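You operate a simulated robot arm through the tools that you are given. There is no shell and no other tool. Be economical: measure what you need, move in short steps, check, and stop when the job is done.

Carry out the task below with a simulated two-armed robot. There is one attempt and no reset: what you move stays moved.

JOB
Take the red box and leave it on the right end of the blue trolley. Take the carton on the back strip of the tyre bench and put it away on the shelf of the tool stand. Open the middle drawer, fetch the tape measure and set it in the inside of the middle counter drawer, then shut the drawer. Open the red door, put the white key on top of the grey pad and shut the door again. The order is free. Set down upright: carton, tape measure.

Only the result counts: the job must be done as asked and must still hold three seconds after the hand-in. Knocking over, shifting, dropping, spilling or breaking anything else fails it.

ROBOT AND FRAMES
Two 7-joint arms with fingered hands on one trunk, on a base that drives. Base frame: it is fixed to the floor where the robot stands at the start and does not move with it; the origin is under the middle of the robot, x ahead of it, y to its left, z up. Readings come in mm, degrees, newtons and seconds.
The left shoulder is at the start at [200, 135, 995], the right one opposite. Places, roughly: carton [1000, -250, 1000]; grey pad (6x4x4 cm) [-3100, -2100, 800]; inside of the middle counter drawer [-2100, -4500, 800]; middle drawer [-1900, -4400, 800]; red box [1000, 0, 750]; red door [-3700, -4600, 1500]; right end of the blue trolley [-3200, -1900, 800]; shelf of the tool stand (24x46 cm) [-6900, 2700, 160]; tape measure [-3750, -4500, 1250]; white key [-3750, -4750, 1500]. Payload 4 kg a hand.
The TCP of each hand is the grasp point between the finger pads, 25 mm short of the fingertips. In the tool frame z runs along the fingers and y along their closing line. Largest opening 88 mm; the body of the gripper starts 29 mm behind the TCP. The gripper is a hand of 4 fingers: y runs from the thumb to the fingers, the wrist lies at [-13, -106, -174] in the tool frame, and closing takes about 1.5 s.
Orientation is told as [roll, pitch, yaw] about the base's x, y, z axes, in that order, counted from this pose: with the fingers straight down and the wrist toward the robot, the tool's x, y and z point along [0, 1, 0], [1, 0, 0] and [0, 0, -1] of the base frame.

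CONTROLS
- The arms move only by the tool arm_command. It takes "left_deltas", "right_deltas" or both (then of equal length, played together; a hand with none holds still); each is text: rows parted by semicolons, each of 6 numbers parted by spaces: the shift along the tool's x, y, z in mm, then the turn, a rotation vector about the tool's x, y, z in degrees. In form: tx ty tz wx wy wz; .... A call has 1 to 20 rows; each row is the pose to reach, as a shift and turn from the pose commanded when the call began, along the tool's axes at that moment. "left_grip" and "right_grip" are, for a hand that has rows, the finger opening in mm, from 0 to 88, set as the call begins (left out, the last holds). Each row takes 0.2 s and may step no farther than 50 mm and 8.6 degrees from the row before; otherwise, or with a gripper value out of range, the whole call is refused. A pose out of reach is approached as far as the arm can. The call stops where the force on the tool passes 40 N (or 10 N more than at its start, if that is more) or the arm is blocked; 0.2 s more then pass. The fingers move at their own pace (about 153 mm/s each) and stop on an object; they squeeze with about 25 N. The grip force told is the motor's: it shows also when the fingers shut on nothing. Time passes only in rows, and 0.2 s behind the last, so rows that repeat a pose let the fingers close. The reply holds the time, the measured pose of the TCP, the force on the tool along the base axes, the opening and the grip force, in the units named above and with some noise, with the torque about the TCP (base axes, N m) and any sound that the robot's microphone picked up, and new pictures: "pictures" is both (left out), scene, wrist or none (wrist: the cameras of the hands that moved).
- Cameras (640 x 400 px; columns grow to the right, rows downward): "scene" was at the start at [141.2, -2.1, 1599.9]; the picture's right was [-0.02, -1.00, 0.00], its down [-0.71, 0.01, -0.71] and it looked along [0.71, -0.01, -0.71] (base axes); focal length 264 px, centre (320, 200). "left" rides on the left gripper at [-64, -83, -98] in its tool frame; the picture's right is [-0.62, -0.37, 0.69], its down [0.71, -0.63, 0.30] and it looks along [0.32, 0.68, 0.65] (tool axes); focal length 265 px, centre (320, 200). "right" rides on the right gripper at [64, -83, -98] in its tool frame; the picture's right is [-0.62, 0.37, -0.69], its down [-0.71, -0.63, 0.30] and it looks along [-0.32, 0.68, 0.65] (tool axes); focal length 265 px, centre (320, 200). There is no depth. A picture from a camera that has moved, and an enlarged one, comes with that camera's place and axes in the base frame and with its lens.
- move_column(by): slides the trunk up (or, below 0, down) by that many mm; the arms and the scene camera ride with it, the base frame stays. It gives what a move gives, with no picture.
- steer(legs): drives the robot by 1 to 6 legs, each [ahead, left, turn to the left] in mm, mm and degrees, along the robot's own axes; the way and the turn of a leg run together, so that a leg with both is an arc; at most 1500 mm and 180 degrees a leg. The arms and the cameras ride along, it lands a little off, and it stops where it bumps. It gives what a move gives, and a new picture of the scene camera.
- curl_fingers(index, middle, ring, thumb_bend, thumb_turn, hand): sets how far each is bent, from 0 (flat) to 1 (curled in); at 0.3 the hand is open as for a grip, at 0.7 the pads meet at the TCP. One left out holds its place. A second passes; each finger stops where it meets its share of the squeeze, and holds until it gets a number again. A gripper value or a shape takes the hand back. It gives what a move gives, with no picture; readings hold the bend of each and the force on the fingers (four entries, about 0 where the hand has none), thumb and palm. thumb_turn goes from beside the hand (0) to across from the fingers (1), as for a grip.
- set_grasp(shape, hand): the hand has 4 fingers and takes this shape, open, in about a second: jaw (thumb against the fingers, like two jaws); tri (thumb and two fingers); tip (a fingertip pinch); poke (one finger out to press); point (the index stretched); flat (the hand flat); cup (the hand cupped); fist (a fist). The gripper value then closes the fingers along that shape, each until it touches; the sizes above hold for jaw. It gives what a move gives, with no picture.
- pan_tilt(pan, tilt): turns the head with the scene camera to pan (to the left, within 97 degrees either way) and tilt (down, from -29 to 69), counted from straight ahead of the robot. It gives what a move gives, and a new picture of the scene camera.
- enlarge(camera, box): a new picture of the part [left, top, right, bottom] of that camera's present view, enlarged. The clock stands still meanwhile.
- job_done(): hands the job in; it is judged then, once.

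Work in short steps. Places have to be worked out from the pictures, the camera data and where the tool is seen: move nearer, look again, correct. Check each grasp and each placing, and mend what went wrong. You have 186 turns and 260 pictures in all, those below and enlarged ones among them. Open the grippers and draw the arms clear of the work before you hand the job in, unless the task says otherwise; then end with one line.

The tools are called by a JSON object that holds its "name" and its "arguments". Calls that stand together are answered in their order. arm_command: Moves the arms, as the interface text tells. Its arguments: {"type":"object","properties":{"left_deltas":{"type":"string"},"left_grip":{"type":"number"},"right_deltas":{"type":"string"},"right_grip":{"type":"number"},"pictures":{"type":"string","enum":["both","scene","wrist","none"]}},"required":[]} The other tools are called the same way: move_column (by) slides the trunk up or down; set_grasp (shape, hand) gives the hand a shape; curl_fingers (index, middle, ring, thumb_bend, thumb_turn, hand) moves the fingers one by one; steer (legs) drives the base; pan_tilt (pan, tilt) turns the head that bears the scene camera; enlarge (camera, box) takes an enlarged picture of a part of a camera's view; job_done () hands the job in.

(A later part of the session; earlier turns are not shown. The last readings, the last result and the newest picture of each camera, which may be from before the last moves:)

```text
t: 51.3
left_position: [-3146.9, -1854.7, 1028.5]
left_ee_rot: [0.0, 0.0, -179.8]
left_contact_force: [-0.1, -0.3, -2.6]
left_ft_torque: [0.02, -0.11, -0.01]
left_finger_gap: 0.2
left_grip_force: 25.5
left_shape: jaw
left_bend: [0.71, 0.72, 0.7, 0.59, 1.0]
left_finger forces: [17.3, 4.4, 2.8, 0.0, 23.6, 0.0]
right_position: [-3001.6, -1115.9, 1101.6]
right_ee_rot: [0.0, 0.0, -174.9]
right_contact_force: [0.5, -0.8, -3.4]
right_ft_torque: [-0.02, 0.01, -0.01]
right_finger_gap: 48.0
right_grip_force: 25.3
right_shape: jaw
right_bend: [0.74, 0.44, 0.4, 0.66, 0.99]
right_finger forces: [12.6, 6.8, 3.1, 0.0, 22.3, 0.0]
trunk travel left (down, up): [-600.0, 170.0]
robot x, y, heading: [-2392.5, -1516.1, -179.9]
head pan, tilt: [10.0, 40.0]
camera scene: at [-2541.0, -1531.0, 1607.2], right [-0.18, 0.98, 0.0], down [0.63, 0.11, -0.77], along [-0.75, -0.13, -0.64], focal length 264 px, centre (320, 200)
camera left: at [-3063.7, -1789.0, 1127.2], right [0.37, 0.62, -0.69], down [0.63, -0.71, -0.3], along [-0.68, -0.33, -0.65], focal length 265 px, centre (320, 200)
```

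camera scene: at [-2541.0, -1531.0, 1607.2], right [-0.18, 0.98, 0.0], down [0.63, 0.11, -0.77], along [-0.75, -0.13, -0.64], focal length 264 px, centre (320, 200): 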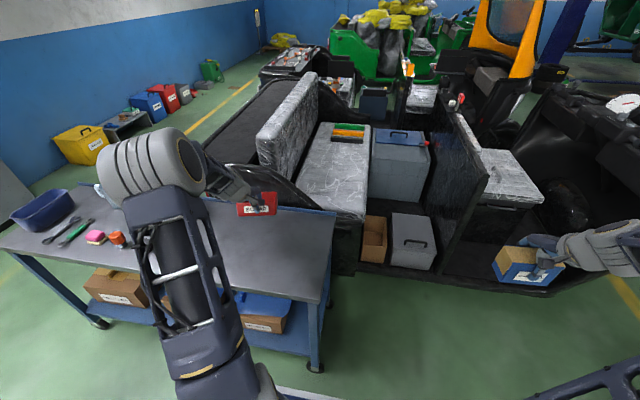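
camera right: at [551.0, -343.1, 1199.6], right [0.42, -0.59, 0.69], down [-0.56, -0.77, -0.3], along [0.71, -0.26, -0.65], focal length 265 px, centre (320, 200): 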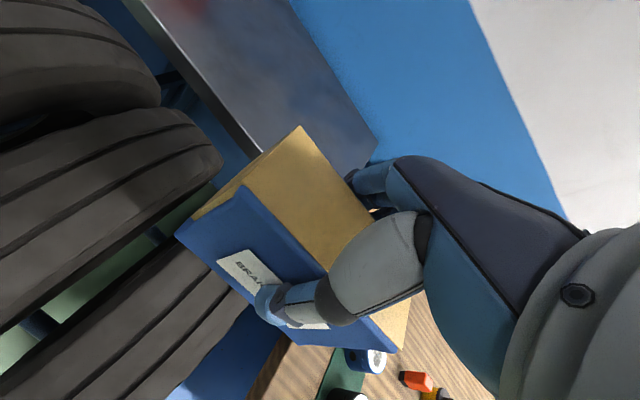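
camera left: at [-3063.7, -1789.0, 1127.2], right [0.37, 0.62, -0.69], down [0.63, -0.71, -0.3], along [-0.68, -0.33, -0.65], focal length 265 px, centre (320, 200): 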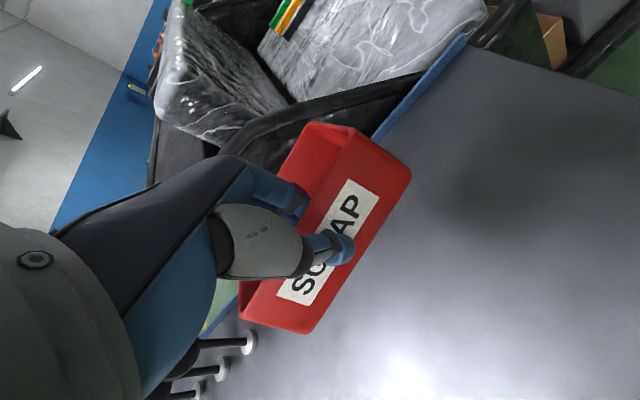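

Box hovers over the free right end. I lower it; the sagging back edge should touch first.

{"name": "arm_command", "arguments": {"left_deltas": "0 0 40 0 0 0;0 0 80 0 0 0;0 0 110 0 0 0;0 0 130 0 0 0;0 0 130 0 0 0", "pictures": "wrist"}}

```text
t: 52.5
left_position: [-3148.2, -1852.5, 899.0]
left_ee_rot: [0.0, -0.1, -179.9]
left_contact_force: [-0.5, -0.3, -2.2]
left_ft_torque: [0.02, -0.11, 0.0]
left_finger_gap: 0.1
left_grip_force: 25.5
left_shape: jaw
left_bend: [0.71, 0.72, 0.7, 0.59, 1.0]
left_finger forces: [17.4, 4.1, 2.8, 0.0, 23.7, 0.0]
right_position: [-3001.5, -1117.5, 1100.9]
right_ee_rot: [0.0, -0.1, -174.9]
right_contact_force: [-1.0, -0.1, -2.2]
right_ft_torque: [0.0, -0.03, 0.01]
right_finger_gap: 48.1
right_grip_force: 25.2
right_shape: jaw
right_bend: [0.74, 0.44, 0.4, 0.66, 0.99]
right_finger forces: [12.7, 6.6, 3.1, 0.1, 22.5, 0.0]
trunk travel left (down, up): [-600.0, 170.0]
robot x, y, heading: [-2393.6, -1514.9, -179.8]
head pan, tilt: [10.0, 40.0]
camera left: at [-3065.5, -1788.3, 998.4], right [0.37, 0.62, -0.69], down [0.63, -0.71, -0.3], along [-0.68, -0.33, -0.65], focal length 265 px, centre (320, 200)
```

left: 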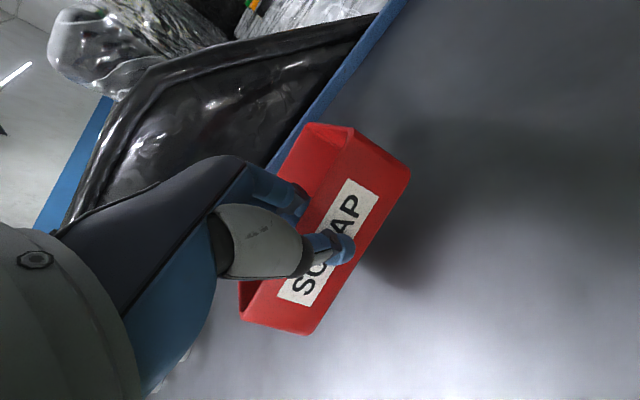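

{"name": "arm_command", "arguments": {"left_deltas": "0 0 8 0 0 0;0 0 16 0 0 0;0 0 24 0 0 0;0 0 32 0 0 0;0 0 40 0 0 0;0 0 46 0 0 0;0 0 50 0 0 0", "pictures": "wrist"}}

```text
t: 54.1
left_position: [-3148.5, -1853.2, 850.9]
left_ee_rot: [0.1, 0.1, -179.9]
left_contact_force: [0.3, -0.2, -2.6]
left_ft_torque: [0.09, -0.11, -0.04]
left_finger_gap: 0.1
left_grip_force: 24.7
left_shape: jaw
left_bend: [0.71, 0.72, 0.7, 0.59, 1.0]
left_finger forces: [17.3, 4.3, 2.8, 0.0, 23.6, 0.1]
right_position: [-3002.2, -1117.1, 1101.6]
right_ee_rot: [0.0, 0.0, -174.9]
right_contact_force: [0.9, 0.7, -3.4]
right_ft_torque: [0.02, -0.01, -0.02]
right_finger_gap: 47.9
right_grip_force: 24.7
right_shape: jaw
right_bend: [0.74, 0.44, 0.4, 0.66, 0.99]
right_finger forces: [12.6, 6.7, 3.1, 0.0, 22.5, 0.1]
trunk travel left (down, up): [-600.0, 170.0]
robot x, y, heading: [-2399.3, -1514.5, -179.9]
head pan, tilt: [10.0, 40.0]
camera left: at [-3065.8, -1788.4, 949.8], right [0.37, 0.62, -0.69], down [0.63, -0.71, -0.3], along [-0.68, -0.33, -0.65], focal length 265 px, centre (320, 200)
```

left: 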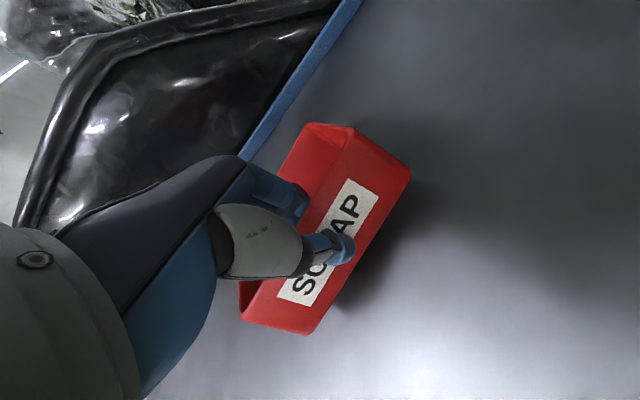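

{"name": "arm_command", "arguments": {"left_deltas": "0 0 7 0 0 0;0 0 14 0 0 0;0 0 21 0 0 0;0 0 28 0 0 0;0 0 33 0 0 0;0 0 33 0 0 0", "pictures": "wrist"}}

```text
t: 55.5
left_position: [-3150.9, -1852.2, 820.7]
left_ee_rot: [0.1, -0.2, -179.9]
left_contact_force: [3.6, 2.3, 21.2]
left_ft_torque: [0.02, 0.12, -0.06]
left_finger_gap: 0.2
left_grip_force: 24.6
left_shape: jaw
left_bend: [0.71, 0.73, 0.7, 0.59, 1.0]
left_finger forces: [16.7, 4.8, 2.2, 0.0, 28.5, 0.0]
right_position: [-3001.0, -1115.6, 1101.0]
right_ee_rot: [0.1, 0.1, -175.0]
right_contact_force: [-0.2, -0.3, -2.7]
right_ft_torque: [0.02, -0.01, -0.02]
right_finger_gap: 48.3
right_grip_force: 24.6
right_shape: jaw
right_bend: [0.74, 0.44, 0.4, 0.66, 0.99]
right_finger forces: [12.6, 6.7, 3.1, 0.0, 22.4, 0.0]
trunk travel left (down, up): [-600.0, 170.0]
robot x, y, heading: [-2396.4, -1515.6, -179.7]
head pan, tilt: [10.0, 40.0]
camera left: at [-3066.8, -1788.4, 919.4], right [0.36, 0.62, -0.7], down [0.63, -0.71, -0.31], along [-0.69, -0.33, -0.65], focal length 265 px, centre (320, 200)
```

left: 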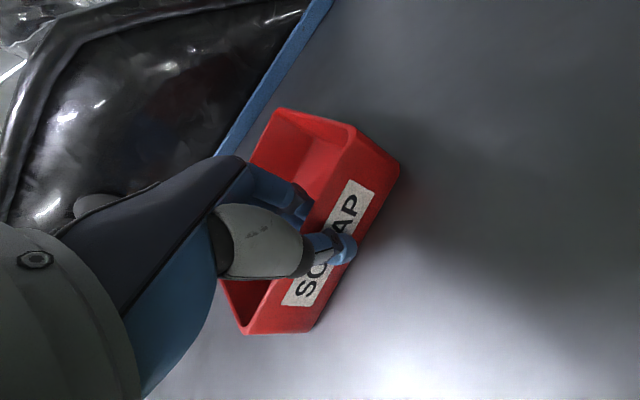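

The back edge is down and the box is levelling; I press a little lower.

{"name": "arm_command", "arguments": {"left_deltas": "0 0 4 0 0 0;0 0 8 0 0 0;0 0 12 0 0 0;0 0 16 0 0 0;0 0 20 0 0 0", "pictures": "wrist"}}

```text
t: 55.9
left_position: [-3152.7, -1854.3, 818.9]
left_ee_rot: [0.2, -0.6, -179.9]
left_contact_force: [4.9, 1.7, 20.4]
left_ft_torque: [0.1, 0.01, -0.02]
left_finger_gap: 0.0
left_grip_force: 24.7
left_shape: jaw
left_bend: [0.71, 0.72, 0.7, 0.59, 1.0]
left_finger forces: [16.8, 4.4, 1.9, 0.0, 28.6, 0.0]
right_position: [-3001.7, -1116.4, 1101.4]
right_ee_rot: [0.0, 0.0, -175.0]
right_contact_force: [0.3, 0.7, -3.0]
right_ft_torque: [0.0, 0.01, 0.01]
right_finger_gap: 48.0
right_grip_force: 24.7
right_shape: jaw
right_bend: [0.74, 0.44, 0.4, 0.66, 0.99]
right_finger forces: [12.6, 6.6, 3.2, 0.1, 22.5, 0.0]
trunk travel left (down, up): [-600.0, 170.0]
robot x, y, heading: [-2393.4, -1517.9, -179.9]
head pan, tilt: [10.0, 40.0]
stopped in row 2 (left hand): the force on the tool passed its limit at 42 N (the readings are from after the stop); the commanded pose is now the measured one
camera left: at [-3068.2, -1788.9, 917.4], right [0.36, 0.62, -0.7], down [0.63, -0.71, -0.31], along [-0.69, -0.33, -0.64], focal length 265 px, centre (320, 200)
```

left: 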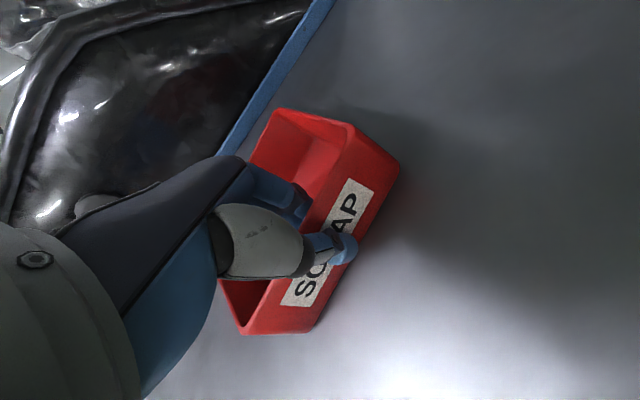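

The box still tilts a bit. I pitch the hand back to level the box, lowering as it rotates.

{"name": "arm_command", "arguments": {"left_deltas": "0 0 -3 -4 0 0;0 0 -2 -8 0 0;0 0 1 -12 0 0;0 0 4 -15 0 0;0 0 4 -15 0 0", "pictures": "wrist"}}

```text
t: 57.1
left_position: [-3152.2, -1854.5, 814.8]
left_ee_rot: [0.3, -15.7, -179.9]
left_contact_force: [8.8, -1.3, 36.2]
left_ft_torque: [0.01, 0.07, -0.12]
left_finger_gap: 0.0
left_grip_force: 25.5
left_shape: jaw
left_bend: [0.71, 0.73, 0.7, 0.63, 1.0]
left_finger forces: [19.6, 6.0, 3.3, 0.0, 35.8, 0.0]
right_position: [-3001.0, -1116.2, 1101.6]
right_ee_rot: [0.0, 0.0, -175.0]
right_contact_force: [0.1, 0.0, -3.0]
right_ft_torque: [-0.03, 0.0, -0.02]
right_finger_gap: 48.0
right_grip_force: 24.9
right_shape: jaw
right_bend: [0.74, 0.44, 0.4, 0.66, 0.99]
right_finger forces: [12.7, 6.8, 3.1, 0.1, 22.4, 0.0]
trunk travel left (down, up): [-600.0, 170.0]
robot x, y, heading: [-2399.7, -1511.5, -180.0]
head pan, tilt: [10.0, 40.0]
camera left: at [-3045.1, -1789.2, 887.9], right [0.16, 0.62, -0.77], down [0.53, -0.71, -0.46], along [-0.83, -0.33, -0.44], focal length 265 px, centre (320, 200)
```

left: 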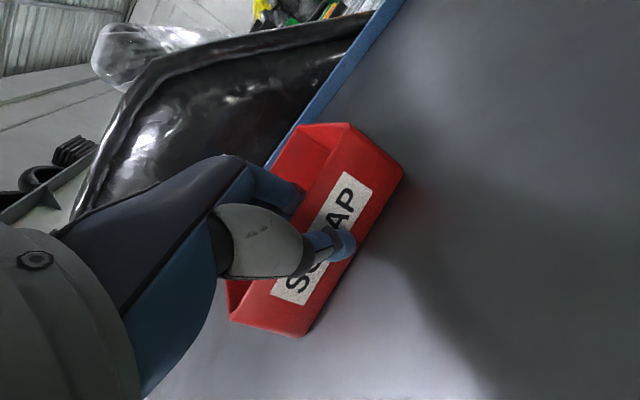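

The box seems nearly level and pressed onto the top. I open the hand and look.

{"name": "arm_command", "arguments": {"left_deltas": "0 0 -3 0 0 0;0 0 -3 0 0 0;0 0 -3 0 0 0;0 0 -3 0 0 0;0 0 -3 0 0 0;0 0 -3 0 0 0;0 0 -3 0 0 0", "left_grip": 70, "pictures": "wrist"}}

```text
t: 58.7
left_position: [-3150.5, -1853.3, 815.5]
left_ee_rot: [0.1, -15.4, -179.9]
left_contact_force: [-2.7, 0.9, 8.0]
left_ft_torque: [0.03, -0.18, 0.04]
left_finger_gap: 66.6
left_grip_force: 0.0
left_shape: jaw
left_bend: [0.27, 0.34, 0.32, 0.56, 0.99]
left_finger forces: [0.1, 0.0, 0.0, 0.0, 8.1, 0.0]
right_position: [-3001.8, -1116.8, 1101.7]
right_ee_rot: [0.0, -0.1, -174.9]
right_contact_force: [0.3, -0.6, -2.4]
right_ft_torque: [-0.01, 0.06, 0.0]
right_finger_gap: 48.1
right_grip_force: 25.2
right_shape: jaw
right_bend: [0.74, 0.44, 0.4, 0.66, 0.99]
right_finger forces: [12.7, 6.7, 3.2, 0.1, 22.3, 0.0]
trunk travel left (down, up): [-600.0, 170.0]
robot x, y, heading: [-2395.8, -1513.6, -180.0]
head pan, tilt: [10.0, 40.0]
camera left: at [-3044.2, -1788.7, 889.0], right [0.17, 0.62, -0.77], down [0.53, -0.71, -0.46], along [-0.83, -0.33, -0.45], focal length 265 px, centre (320, 200)
```

left: 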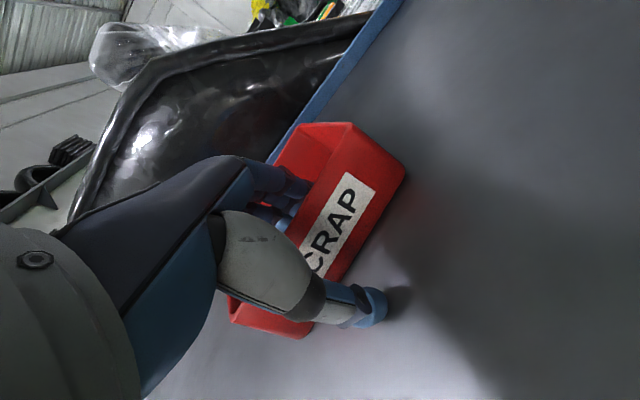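

The thumb tip just rests on the table; the box is released. I lift the hand straight out.

{"name": "arm_command", "arguments": {"left_deltas": "0 3 -15 0 0 0;0 8 -40 0 0 0;0 14 -75 0 0 0;0 20 -110 5 0 0;0 20 -150 10 0 0;0 10 -190 15 0 0;0 0 -220 15 0 0", "left_grip": 88}}

```text
t: 60.3
left_position: [-3091.0, -1853.7, 1028.1]
left_ee_rot: [0.1, -0.2, -180.0]
left_contact_force: [-1.1, 0.2, -0.5]
left_ft_torque: [-0.01, 0.01, 0.03]
left_finger_gap: 88.0
left_grip_force: 0.0
left_shape: jaw
left_bend: [0.3, 0.3, 0.3, 0.3, 0.98]
left_finger forces: [0.0, 0.0, 0.1, 0.1, 0.1, 0.1]
right_position: [-3000.8, -1116.5, 1101.3]
right_ee_rot: [0.1, 0.0, -175.0]
right_contact_force: [-0.4, 1.0, -3.4]
right_ft_torque: [0.0, -0.03, 0.01]
right_finger_gap: 48.2
right_grip_force: 25.2
right_shape: jaw
right_bend: [0.74, 0.44, 0.4, 0.66, 0.99]
right_finger forces: [12.6, 6.9, 3.1, 0.0, 22.4, 0.0]
trunk travel left (down, up): [-600.0, 170.0]
robot x, y, heading: [-2397.5, -1517.8, -180.1]
head pan, tilt: [10.0, 40.0]
camera scene: at [-2541.2, -1531.0, 1607.1], right [-0.18, 0.98, 0.0], down [0.63, 0.11, -0.77], along [-0.75, -0.13, -0.64], focal length 264 px, centre (320, 200)
camera left: at [-3007.5, -1788.7, 1127.2], right [0.36, 0.62, -0.7], down [0.63, -0.71, -0.31], along [-0.69, -0.33, -0.65], focal length 265 px, centre (320, 200)
```

scene: 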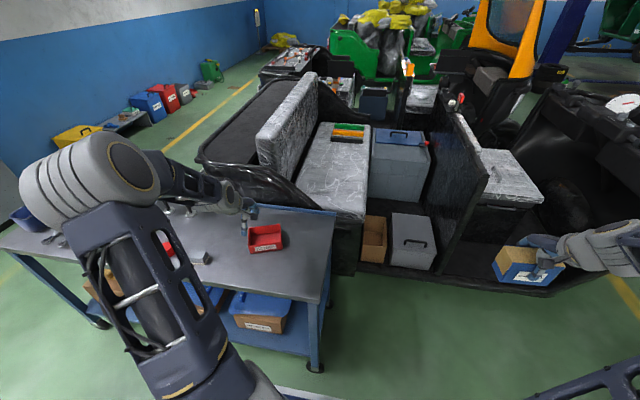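
left: 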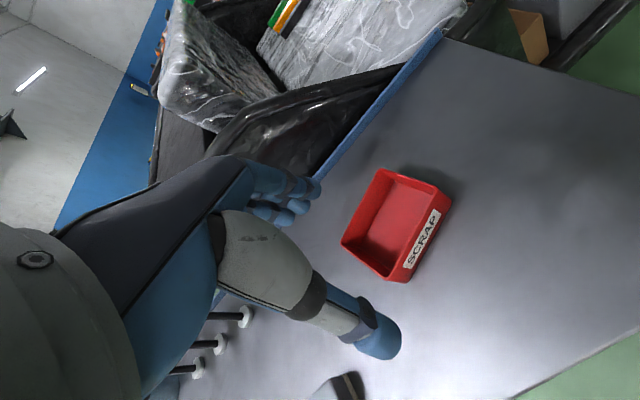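

The red box sits flat on the right end, about [−3205,−1865]. I stow the left arm, then drive back and survey towards the tool stand.

{"name": "arm_command", "arguments": {"left_deltas": "0 -10 -40 0 0 0;-25 -30 -70 0 0 0;-60 -55 -90 0 0 0;-95 -80 -110 0 0 0;-135 -100 -122 0 0 0;-174 -120 -122 0 0 0", "pictures": "none"}}

{"name": "steer", "arguments": {"legs": [[500, 0, 0]]}}

```text
t: 61.7
left_position: [-2972.0, -1677.3, 1148.6]
left_ee_rot: [0.0, -0.2, -179.6]
left_contact_force: [-0.1, 1.0, 0.5]
left_ft_torque: [-0.08, 0.03, 0.04]
left_finger_gap: 87.5
left_grip_force: 0.0
left_shape: jaw
left_bend: [0.3, 0.3, 0.3, 0.3, 0.98]
left_finger forces: [0.0, 0.0, 0.0, 0.0, 0.0, 0.0]
right_position: [-3002.4, -1115.6, 1100.6]
right_ee_rot: [0.1, 0.0, -174.9]
right_contact_force: [0.0, 0.8, -2.6]
right_ft_torque: [-0.02, 0.01, 0.03]
right_finger_gap: 48.1
right_grip_force: 24.8
right_shape: jaw
right_bend: [0.74, 0.44, 0.4, 0.66, 0.99]
right_finger forces: [12.6, 6.9, 3.1, 0.0, 22.5, 0.0]
trunk travel left (down, up): [-600.0, 170.0]
robot x, y, heading: [-2397.2, -1516.3, -179.9]
head pan, tilt: [10.0, 40.0]
```

```text
t: 64.0
left_position: [-3268.4, -1691.8, 1149.9]
left_ee_rot: [0.1, -0.4, -177.0]
left_contact_force: [1.1, 0.2, 0.3]
left_ft_torque: [0.01, 0.03, 0.0]
left_finger_gap: 87.7
left_grip_force: 0.1
left_shape: jaw
left_bend: [0.3, 0.3, 0.3, 0.3, 0.98]
left_finger forces: [0.1, 0.0, 0.0, 0.0, 0.1, 0.0]
right_position: [-3326.5, -1132.7, 1101.3]
right_ee_rot: [0.0, 0.2, -172.1]
right_contact_force: [0.3, -0.2, -2.6]
right_ft_torque: [-0.02, 0.04, 0.02]
right_finger_gap: 47.8
right_grip_force: 24.8
right_shape: jaw
right_bend: [0.74, 0.44, 0.41, 0.66, 0.99]
right_finger forces: [13.1, 6.8, 3.3, 0.0, 23.3, 0.1]
trunk travel left (down, up): [-600.0, 170.0]
robot x, y, heading: [-2703.3, -1504.7, -176.8]
head pan, tilt: [10.0, 40.0]
stopped in leg 1: the robot was blocked; the commanded pose is now the measured one
camera scene: at [-2845.5, -1524.3, 1607.2], right [-0.23, 0.97, 0.0], down [0.63, 0.15, -0.77], along [-0.75, -0.17, -0.64], focal length 264 px, centre (320, 200)
```

scene: 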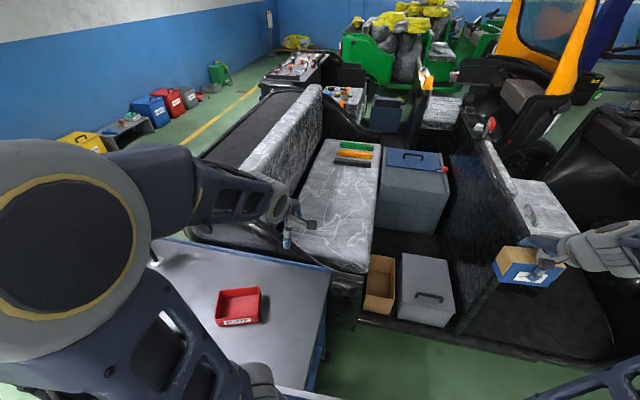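

I drove the wrong way and touched the trolley; the red box still computes to [−3211,−1875], so it hasn't moved. I back away now and correct the heading.

{"name": "steer", "arguments": {"legs": [[-400, 0, 0], [-200, 0, -3]]}}

```text
t: 67.3
left_position: [-2855.3, -1699.8, 1149.0]
left_ee_rot: [0.4, -0.4, -175.0]
left_contact_force: [0.1, -0.7, 0.4]
left_ft_torque: [0.03, -0.01, 0.01]
left_finger_gap: 88.0
left_grip_force: 0.1
left_shape: jaw
left_bend: [0.3, 0.3, 0.3, 0.3, 0.98]
left_finger forces: [0.0, 0.1, 0.0, 0.0, 0.0, 0.0]
right_position: [-2931.4, -1143.0, 1100.0]
right_ee_rot: [-0.1, 0.2, -170.1]
right_contact_force: [-0.4, 0.1, -3.5]
right_ft_torque: [0.0, 0.03, -0.02]
right_finger_gap: 48.2
right_grip_force: 25.2
right_shape: jaw
right_bend: [0.74, 0.44, 0.41, 0.66, 0.99]
right_finger forces: [13.2, 6.8, 3.4, 0.1, 23.4, 0.0]
trunk travel left (down, up): [-600.0, 170.0]
robot x, y, heading: [-2295.6, -1487.2, -175.1]
head pan, tilt: [10.0, 40.0]
stopped in leg 2: the robot was blocked; the commanded pose is now the measured one
camera scene: at [-2437.6, -1517.6, 1607.2], right [-0.26, 0.97, 0.0], down [0.62, 0.17, -0.77], along [-0.74, -0.2, -0.64], focal length 264 px, centre (320, 200)
```

scene: 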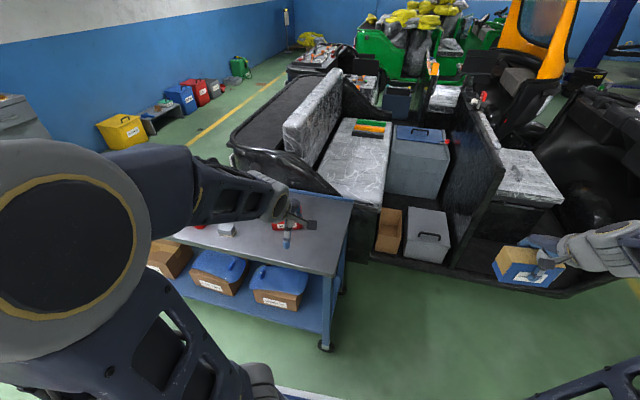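

Blocked at the rear-left, presumably by the red chest. I strafe right, away from it, then check.

{"name": "steer", "arguments": {"legs": [[0, -700, 0]]}}

{"name": "pan_tilt", "arguments": {"pan": 97, "tilt": 35}}

```text
t: 71.1
left_position: [-2915.1, -996.7, 1149.8]
left_ee_rot: [0.3, -0.4, -175.2]
left_contact_force: [0.1, 0.7, 0.7]
left_ft_torque: [0.04, 0.0, 0.05]
left_finger_gap: 87.6
left_grip_force: 0.1
left_shape: jaw
left_bend: [0.3, 0.3, 0.3, 0.3, 0.98]
left_finger forces: [0.1, 0.1, 0.0, 0.1, 0.0, 0.0]
right_position: [-2990.9, -440.1, 1099.8]
right_ee_rot: [0.0, 0.1, -170.5]
right_contact_force: [-0.3, -0.6, -3.8]
right_ft_torque: [-0.02, -0.02, 0.0]
right_finger_gap: 48.1
right_grip_force: 25.3
right_shape: jaw
right_bend: [0.74, 0.44, 0.41, 0.66, 0.99]
right_finger forces: [13.2, 6.7, 3.3, 0.1, 23.3, 0.0]
trunk travel left (down, up): [-600.0, 170.0]
robot x, y, heading: [-2353.0, -789.1, -175.3]
head pan, tilt: [10.0, 40.0]
camera scene: at [-2497.5, -817.6, 1607.2], right [-0.25, 0.97, 0.0], down [0.62, 0.16, -0.77], along [-0.74, -0.2, -0.64], focal length 264 px, centre (320, 200)
```

scene: 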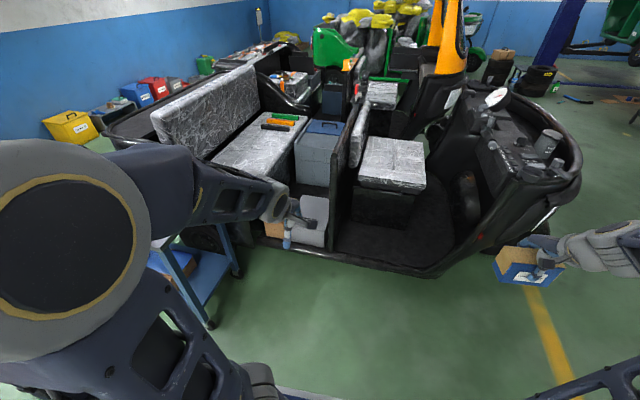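

```text
t: 72.7
left_position: [-2915.7, -998.7, 1149.0]
left_ee_rot: [0.3, -0.3, -175.3]
left_contact_force: [-0.3, -0.4, -0.5]
left_ft_torque: [0.03, -0.01, 0.01]
left_finger_gap: 88.0
left_grip_force: 0.0
left_shape: jaw
left_bend: [0.3, 0.3, 0.3, 0.3, 0.98]
left_finger forces: [0.0, 0.0, 0.1, 0.0, 0.1, 0.0]
right_position: [-2989.3, -441.1, 1101.5]
right_ee_rot: [0.1, 0.0, -170.4]
right_contact_force: [-0.4, 0.0, -2.6]
right_ft_torque: [0.02, 0.01, 0.01]
right_finger_gap: 47.8
right_grip_force: 25.3
right_shape: jaw
right_bend: [0.74, 0.44, 0.41, 0.66, 0.99]
right_finger forces: [13.3, 6.8, 3.2, 0.0, 23.4, 0.0]
trunk travel left (down, up): [-600.0, 170.0]
robot x, y, heading: [-2354.4, -790.1, -175.1]
head pan, tilt: [97.0, 35.0]
camera scene: at [-2397.5, -882.2, 1614.8], right [-0.98, -0.2, 0.0], down [-0.12, 0.56, -0.82], along [0.17, -0.8, -0.57], focal length 264 px, centre (320, 200)
```

scene: 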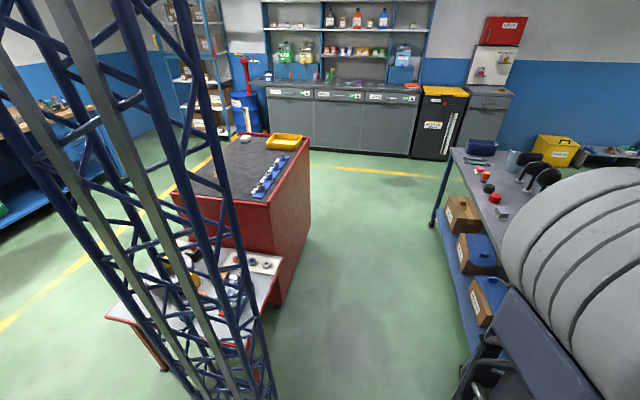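

There is a low side table at the chest, which I bumped at the rear. I check its items.

{"name": "enlarge", "arguments": {"camera": "scene", "box": [90, 130, 330, 380]}}

{"name": "enlarge", "arguments": {"camera": "scene", "box": [400, 130, 560, 230]}}

```text
1.60 times, centred on (210, 255) of scene
camera zoom: at [-2397.5, -882.2, 1614.8], right [-0.98, -0.2, 0.0], down [-0.12, 0.56, -0.82], along [0.17, -0.8, -0.57], focal length 423 px, centre (496, 112)
```

zoom: 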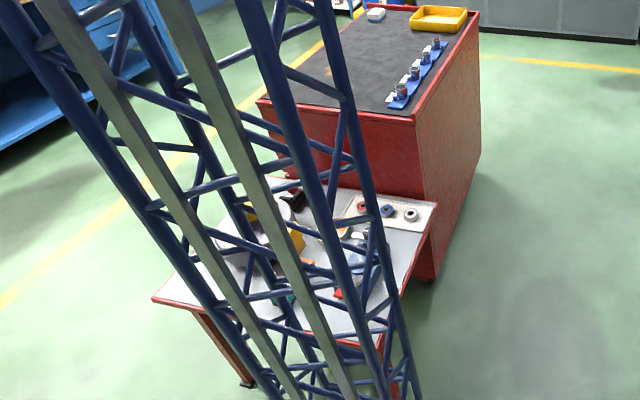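

```text
4.00 times, centred on (480, 180) of scene
camera zoom: at [-2397.5, -882.2, 1614.8], right [-0.98, -0.2, 0.0], down [-0.12, 0.56, -0.82], along [0.17, -0.8, -0.57], focal length 1057 px, centre (-320, 280)
```

zoom: 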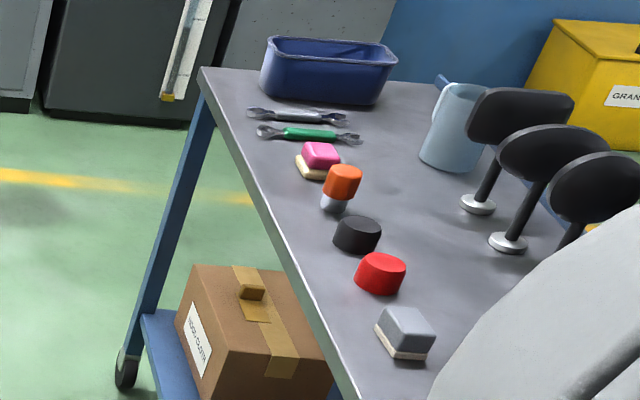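

Everything there still stands. Now I look towards the tool stand (bearing about 42° to the right).

{"name": "pan_tilt", "arguments": {"pan": -42, "tilt": 15}}

```text
t: 75.0
left_position: [-2916.0, -997.4, 1149.6]
left_ee_rot: [0.1, -0.3, -175.4]
left_contact_force: [0.5, -0.1, 0.4]
left_ft_torque: [0.0, -0.03, -0.01]
left_finger_gap: 88.0
left_grip_force: 0.0
left_shape: jaw
left_bend: [0.3, 0.3, 0.3, 0.3, 0.98]
left_finger forces: [0.1, 0.0, 0.0, 0.1, 0.0, 0.1]
right_position: [-2989.4, -441.2, 1099.7]
right_ee_rot: [0.0, 0.0, -170.3]
right_contact_force: [0.4, -1.0, -2.8]
right_ft_torque: [0.0, -0.01, 0.04]
right_finger_gap: 48.1
right_grip_force: 25.2
right_shape: jaw
right_bend: [0.74, 0.44, 0.41, 0.66, 0.99]
right_finger forces: [13.2, 6.8, 3.3, 0.0, 23.3, 0.0]
trunk travel left (down, up): [-600.0, 170.0]
robot x, y, heading: [-2356.8, -788.5, -175.5]
head pan, tilt: [-42.0, 15.0]
camera scene: at [-2489.7, -739.5, 1646.8], right [0.6, 0.8, 0.0], down [0.21, -0.16, -0.97], along [-0.77, 0.58, -0.26], focal length 264 px, centre (320, 200)
```

scene: 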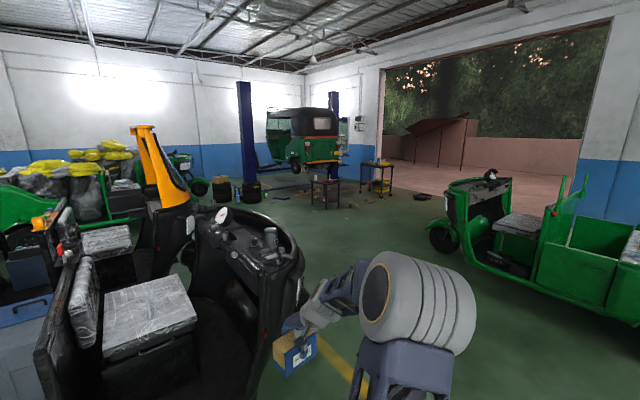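

{"name": "enlarge", "arguments": {"camera": "scene", "box": [240, 130, 440, 255]}}

```text
3.20 times, centred on (340, 192) of scene
camera zoom: at [-2489.7, -739.5, 1646.8], right [0.6, 0.8, 0.0], down [0.21, -0.16, -0.97], along [-0.77, 0.58, -0.26], focal length 845 px, centre (256, 224)
```

zoom: 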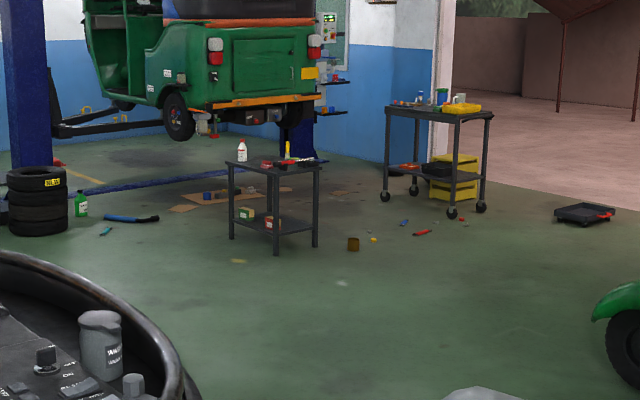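

The tool stand is the small dark table at about [−6900,2730], long side facing −y, with two small items on its shelf. I drive the corridor at y≈1000 between the vehicles.

{"name": "steer", "arguments": {"legs": [[0, -1400, 0], [0, -380, -4.5], [1400, 0, 0], [1400, 0, 0]]}}

```text
t: 97.0
left_position: [-5828.5, 888.6, 1148.1]
left_ee_rot: [0.2, -0.3, 178.8]
left_contact_force: [0.0, 0.3, 0.1]
left_ft_torque: [0.01, 0.0, 0.0]
left_finger_gap: 87.8
left_grip_force: 0.0
left_shape: jaw
left_bend: [0.3, 0.3, 0.3, 0.3, 0.98]
left_finger forces: [0.1, 0.1, 0.0, 0.0, 0.0, 0.1]
right_position: [-5843.9, 1450.5, 1100.5]
right_ee_rot: [0.0, 0.1, -176.5]
right_contact_force: [0.1, -0.1, -2.2]
right_ft_torque: [-0.01, -0.01, 0.04]
right_finger_gap: 48.0
right_grip_force: 25.7
right_shape: jaw
right_bend: [0.74, 0.44, 0.41, 0.66, 0.99]
right_finger forces: [13.3, 6.8, 3.3, 0.1, 23.3, 0.1]
trunk travel left (down, up): [-600.0, 170.0]
robot x, y, heading: [-5247.3, 1033.2, 179.0]
head pan, tilt: [-42.0, 15.0]
camera scene: at [-5378.6, 1100.3, 1646.8], right [0.69, 0.73, 0.0], down [0.19, -0.18, -0.97], along [-0.7, 0.66, -0.26], focal length 264 px, centre (320, 200)
```

scene: 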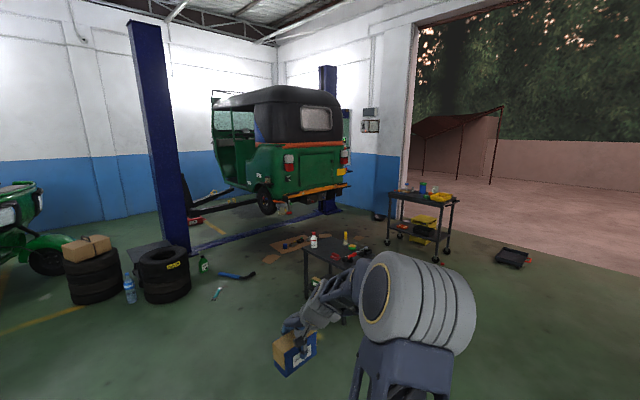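

Now I turn to face +y and strafe over in front of the stand, staying well back, then look.

{"name": "steer", "arguments": {"legs": [[0, 0, -89], [0, 1450, 0]]}}

{"name": "pan_tilt", "arguments": {"pan": -5, "tilt": 35}}

```text
t: 108.0
left_position: [-6834.4, 1654.6, 1148.1]
left_ee_rot: [0.2, -0.4, 88.3]
left_contact_force: [-0.6, 0.5, -0.3]
left_ft_torque: [0.02, -0.01, 0.0]
left_finger_gap: 87.8
left_grip_force: 0.1
left_shape: jaw
left_bend: [0.3, 0.3, 0.3, 0.3, 0.98]
left_finger forces: [0.1, 0.0, 0.0, 0.0, 0.0, 0.0]
right_position: [-6271.5, 1666.5, 1100.5]
right_ee_rot: [0.0, 0.1, 93.1]
right_contact_force: [0.5, 0.3, -2.8]
right_ft_torque: [-0.01, 0.02, -0.05]
right_finger_gap: 47.5
right_grip_force: 24.9
right_shape: jaw
right_bend: [0.74, 0.44, 0.41, 0.66, 0.99]
right_finger forces: [12.6, 6.5, 3.0, 0.0, 22.2, 0.1]
trunk travel left (down, up): [-600.0, 170.0]
robot x, y, heading: [-6693.1, 1074.0, 88.0]
head pan, tilt: [-42.0, 15.0]
camera scene: at [-6625.3, 1200.8, 1646.8], right [0.72, -0.69, 0.0], down [-0.18, -0.19, -0.97], along [0.67, 0.7, -0.26], focal length 264 px, centre (320, 200)
```

scene: 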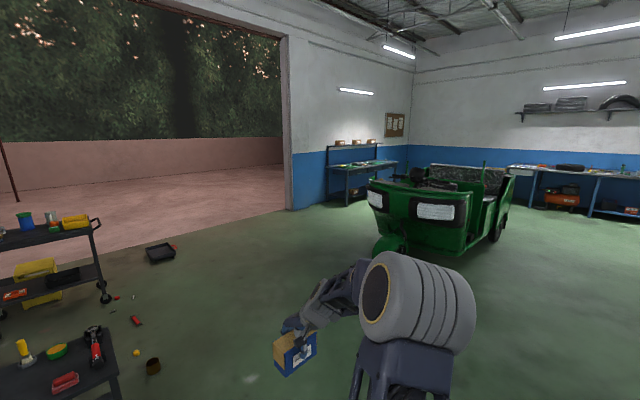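

```text
t: 109.1
left_position: [-6834.3, 1654.7, 1149.5]
left_ee_rot: [0.2, -0.4, 88.1]
left_contact_force: [0.1, -0.4, -0.4]
left_ft_torque: [-0.02, 0.02, -0.02]
left_finger_gap: 87.8
left_grip_force: 0.0
left_shape: jaw
left_bend: [0.3, 0.3, 0.3, 0.3, 0.98]
left_finger forces: [0.1, 0.0, 0.1, 0.1, 0.0, 0.0]
right_position: [-6272.7, 1664.6, 1100.2]
right_ee_rot: [0.0, 0.1, 93.1]
right_contact_force: [-0.1, 0.5, -4.2]
right_ft_torque: [0.02, 0.01, 0.02]
right_finger_gap: 47.4
right_grip_force: 25.4
right_shape: jaw
right_bend: [0.74, 0.44, 0.41, 0.66, 0.99]
right_finger forces: [12.6, 6.5, 3.1, 0.0, 22.2, 0.1]
trunk travel left (down, up): [-600.0, 170.0]
robot x, y, heading: [-6692.9, 1072.1, 88.2]
head pan, tilt: [-5.0, 35.0]
camera scene: at [-6679.4, 1220.8, 1614.8], right [0.99, -0.12, 0.0], down [-0.07, -0.57, -0.82], along [0.1, 0.81, -0.57], focal length 264 px, centre (320, 200)
```

scene: 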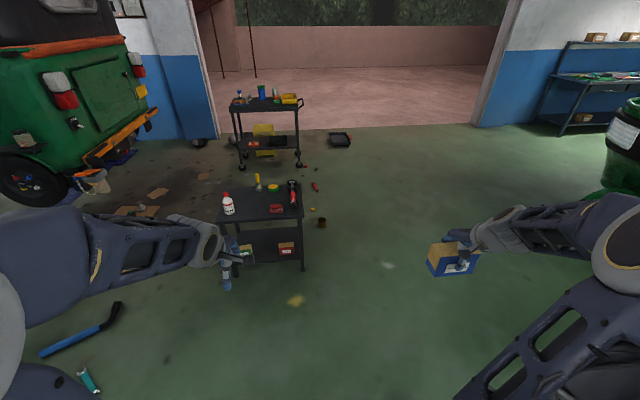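

{"name": "enlarge", "arguments": {"camera": "scene", "box": [200, 170, 340, 310]}}

```text
2.86 times, centred on (270, 240) of scene
camera zoom: at [-6679.4, 1220.8, 1614.8], right [0.99, -0.12, 0.0], down [-0.07, -0.57, -0.82], along [0.1, 0.81, -0.57], focal length 755 px, centre (463, 86)
```

zoom: 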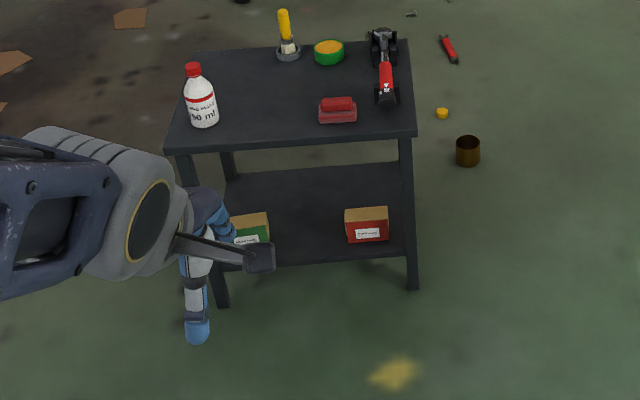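

The shelf (z≈160) holds a green and a red carton at its front; the free gap is x≈−7009…−6817, with the table top underside at about 540. I'll put the carton at about [−6913,2690]. I drive nearer first.

{"name": "steer", "arguments": {"legs": [[0, 450, 1.8], [620, 0, 0]]}}

{"name": "move_column", "arguments": {"by": -400}}

{"name": "pan_tilt", "arguments": {"pan": -15, "tilt": 35}}

```text
t: 114.9
left_position: [-7295.6, 2285.8, 1149.7]
left_ee_rot: [0.2, -0.3, 89.7]
left_contact_force: [-0.4, -0.6, 0.2]
left_ft_torque: [0.02, -0.02, 0.0]
left_finger_gap: 87.7
left_grip_force: 0.1
left_shape: jaw
left_bend: [0.3, 0.3, 0.3, 0.3, 0.98]
left_finger forces: [0.1, 0.0, 0.1, 0.0, 0.0, 0.0]
right_position: [-6733.8, 2313.2, 1099.9]
right_ee_rot: [0.0, 0.2, 94.7]
right_contact_force: [0.4, 0.4, -3.5]
right_ft_torque: [0.02, -0.01, 0.03]
right_finger_gap: 47.8
right_grip_force: 25.1
right_shape: jaw
right_bend: [0.74, 0.44, 0.41, 0.66, 0.99]
right_finger forces: [12.6, 6.4, 3.2, 0.0, 22.2, 0.0]
trunk travel left (down, up): [-600.0, 170.0]
robot x, y, heading: [-7135.4, 1712.1, 89.7]
head pan, tilt: [-5.0, 35.0]
camera scene: at [-7128.5, 1858.0, 1614.8], right [1.0, -0.09, 0.0], down [-0.05, -0.57, -0.82], along [0.07, 0.82, -0.57], focal length 264 px, centre (320, 200)
```

scene: 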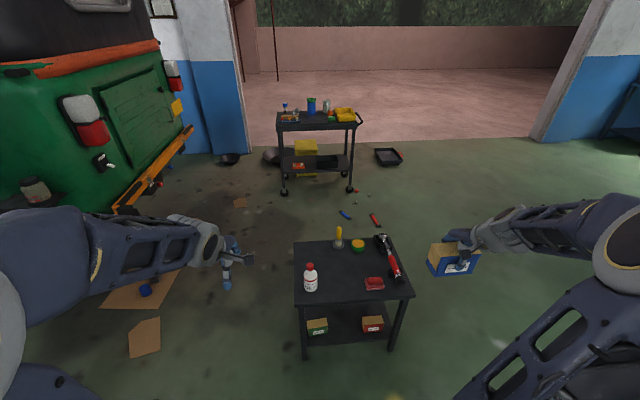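

```text
t: 118.7
left_position: [-7293.9, 2287.6, 748.9]
left_ee_rot: [0.2, -0.3, 89.7]
left_contact_force: [0.2, -0.4, -0.1]
left_ft_torque: [0.0, -0.03, 0.02]
left_finger_gap: 88.1
left_grip_force: 0.1
left_shape: jaw
left_bend: [0.3, 0.3, 0.3, 0.3, 0.98]
left_finger forces: [0.1, 0.0, 0.0, 0.1, 0.0, 0.0]
right_position: [-6734.0, 2313.0, 699.9]
right_ee_rot: [-0.1, 0.1, 94.7]
right_contact_force: [-0.2, 0.9, -3.2]
right_ft_torque: [-0.01, 0.01, 0.0]
right_finger_gap: 47.6
right_grip_force: 25.4
right_shape: jaw
right_bend: [0.74, 0.44, 0.41, 0.66, 0.99]
right_finger forces: [12.5, 6.6, 3.0, 0.0, 22.2, 0.0]
trunk travel left (down, up): [-200.0, 570.0]
robot x, y, heading: [-7136.0, 1711.9, 89.8]
head pan, tilt: [-5.0, 35.0]
```

```text
t: 119.5
left_position: [-7294.8, 2285.6, 750.2]
left_ee_rot: [0.2, -0.2, 89.7]
left_contact_force: [1.5, -0.2, -0.1]
left_ft_torque: [-0.01, 0.01, -0.01]
left_finger_gap: 87.9
left_grip_force: 0.1
left_shape: jaw
left_bend: [0.3, 0.3, 0.3, 0.3, 0.98]
left_finger forces: [0.0, 0.0, 0.0, 0.0, 0.0, 0.0]
right_position: [-6734.2, 2313.6, 700.5]
right_ee_rot: [0.0, 0.1, 94.7]
right_contact_force: [-0.1, -0.4, -2.4]
right_ft_torque: [-0.01, -0.04, 0.01]
right_finger_gap: 47.4
right_grip_force: 25.1
right_shape: jaw
right_bend: [0.74, 0.44, 0.41, 0.66, 0.99]
right_finger forces: [12.7, 6.5, 3.1, 0.0, 22.3, 0.0]
trunk travel left (down, up): [-200.0, 570.0]
robot x, y, heading: [-7134.5, 1710.3, 90.0]
head pan, tilt: [-15.0, 35.0]
camera scene: at [-7113.5, 1855.2, 1214.8], right [0.97, -0.26, 0.0], down [-0.15, -0.55, -0.82], along [0.21, 0.79, -0.57], focal length 264 px, centre (320, 200)
```

scene: 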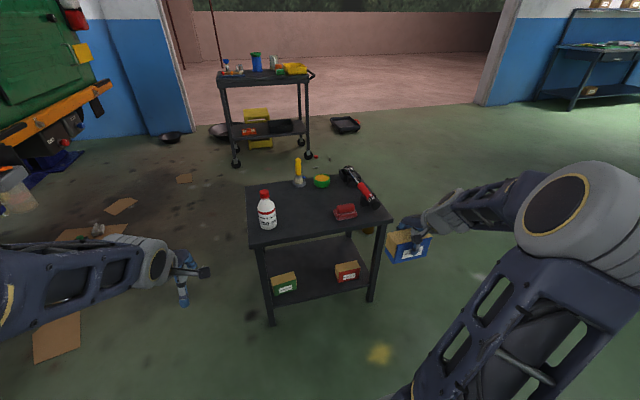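

{"name": "enlarge", "arguments": {"camera": "scene", "box": [230, 170, 420, 330]}}

```text
2.50 times, centred on (325, 250) of scene
camera zoom: at [-7113.5, 1855.2, 1214.8], right [0.97, -0.26, 0.0], down [-0.15, -0.55, -0.82], along [0.21, 0.79, -0.57], focal length 660 px, centre (308, 75)
```

zoom: 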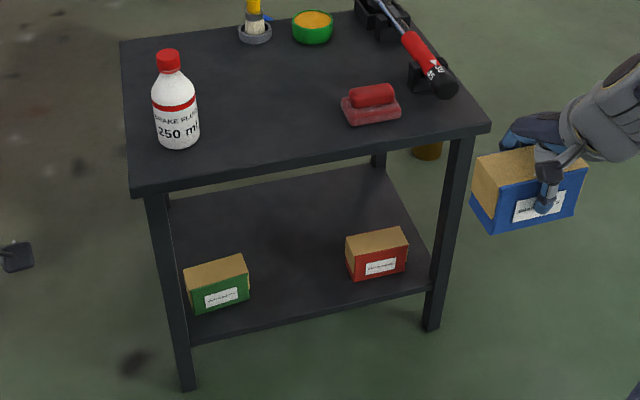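

The gap between the cartons is x≈−7021…−6821, shelf z≈158, top front edge y≈2555 at z≈560. I lower the trunk fully, tuck the left hand back, and bring the carton low in front of the gap.

{"name": "move_column", "arguments": {"by": -200}}

{"name": "arm_command", "arguments": {"right_deltas": "35 3 20 0 0 0;70 6 50 0 0 0;105 9 85 0 0 0;140 12 120 0 0 0;170 14 155 0 0 0;186 15 190 0 0 0;186 15 225 0 0 0;186 15 250 0 0 0;186 15 250 0 0 0", "left_deltas": "10 -15 0 0 0 0;20 -30 0 0 0 0;30 -45 0 0 0 0;30 -60 0 0 0 0;30 -60 0 0 0 0;30 -60 0 0 0 0;30 -60 0 0 0 0;30 -60 0 0 0 0;30 -60 0 0 0 0"}}

```text
t: 121.6
left_position: [-7295.6, 2287.3, 549.1]
left_ee_rot: [0.2, -0.4, 89.8]
left_contact_force: [0.2, -0.4, -0.2]
left_ft_torque: [0.01, -0.01, 0.01]
left_finger_gap: 88.0
left_grip_force: 0.1
left_shape: jaw
left_bend: [0.3, 0.3, 0.3, 0.3, 0.98]
left_finger forces: [0.0, 0.1, 0.0, 0.0, 0.0, 0.0]
right_position: [-6734.2, 2313.5, 499.3]
right_ee_rot: [0.0, 0.1, 94.7]
right_contact_force: [-0.1, 0.0, -1.6]
right_ft_torque: [-0.02, 0.03, -0.01]
right_finger_gap: 47.5
right_grip_force: 25.2
right_shape: jaw
right_bend: [0.74, 0.44, 0.41, 0.66, 0.99]
right_finger forces: [12.7, 6.5, 3.0, 0.1, 22.3, 0.0]
trunk travel left (down, up): [0.0, 770.0]
robot x, y, heading: [-7135.6, 1711.8, 89.7]
head pan, tilt: [-15.0, 35.0]
```

```text
t: 123.6
left_position: [-7325.3, 2226.4, 548.7]
left_ee_rot: [0.2, -0.4, 89.9]
left_contact_force: [0.2, 0.5, 1.1]
left_ft_torque: [-0.01, -0.01, 0.02]
left_finger_gap: 87.9
left_grip_force: 0.0
left_shape: jaw
left_bend: [0.3, 0.3, 0.3, 0.3, 0.98]
left_finger forces: [0.0, 0.0, 0.0, 0.0, 0.0, 0.0]
right_position: [-6921.5, 2310.9, 251.3]
right_ee_rot: [0.0, 0.2, 94.7]
right_contact_force: [-1.0, 1.0, -3.8]
right_ft_torque: [0.04, -0.01, 0.01]
right_finger_gap: 47.5
right_grip_force: 25.1
right_shape: jaw
right_bend: [0.74, 0.44, 0.41, 0.66, 0.99]
right_finger forces: [12.6, 6.5, 3.2, 0.0, 22.2, 0.1]
trunk travel left (down, up): [0.0, 770.0]
robot x, y, heading: [-7136.0, 1707.6, 89.6]
head pan, tilt: [-15.0, 35.0]
camera scene: at [-7113.5, 1855.2, 1014.8], right [0.97, -0.26, 0.0], down [-0.15, -0.55, -0.82], along [0.21, 0.79, -0.57], focal length 264 px, centre (320, 200)
camera right: at [-6978.5, 2222.2, 349.5], right [0.59, 0.42, 0.69], down [0.76, -0.57, -0.3], along [0.27, 0.71, -0.65], focal length 265 px, centre (320, 200)
camera left: at [-7260.6, 2142.8, 648.0], right [0.62, -0.37, -0.7], down [-0.72, -0.63, -0.31], along [-0.32, 0.69, -0.65], focal length 265 px, centre (320, 200)
```

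scene: 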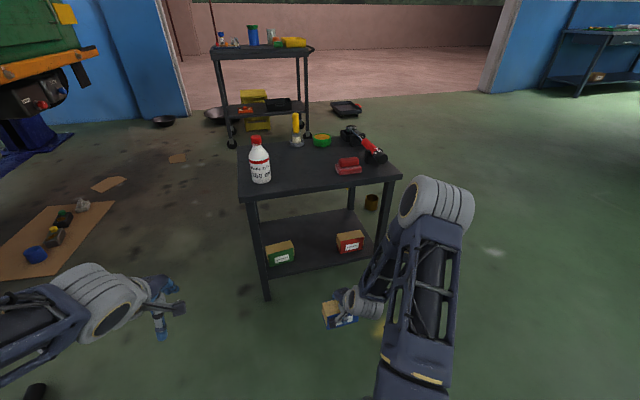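
right: 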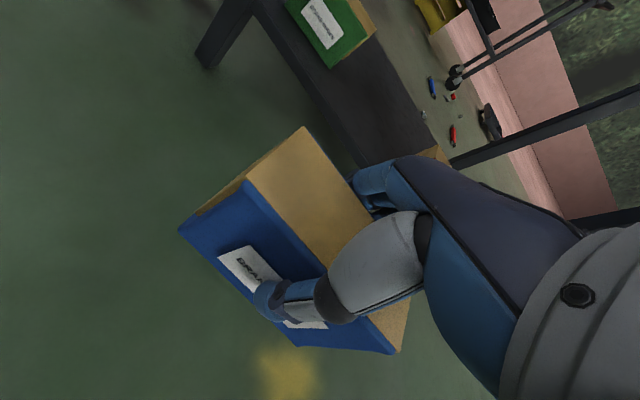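
left: 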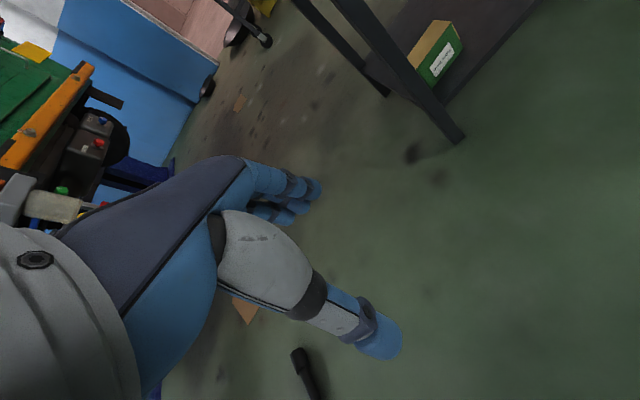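

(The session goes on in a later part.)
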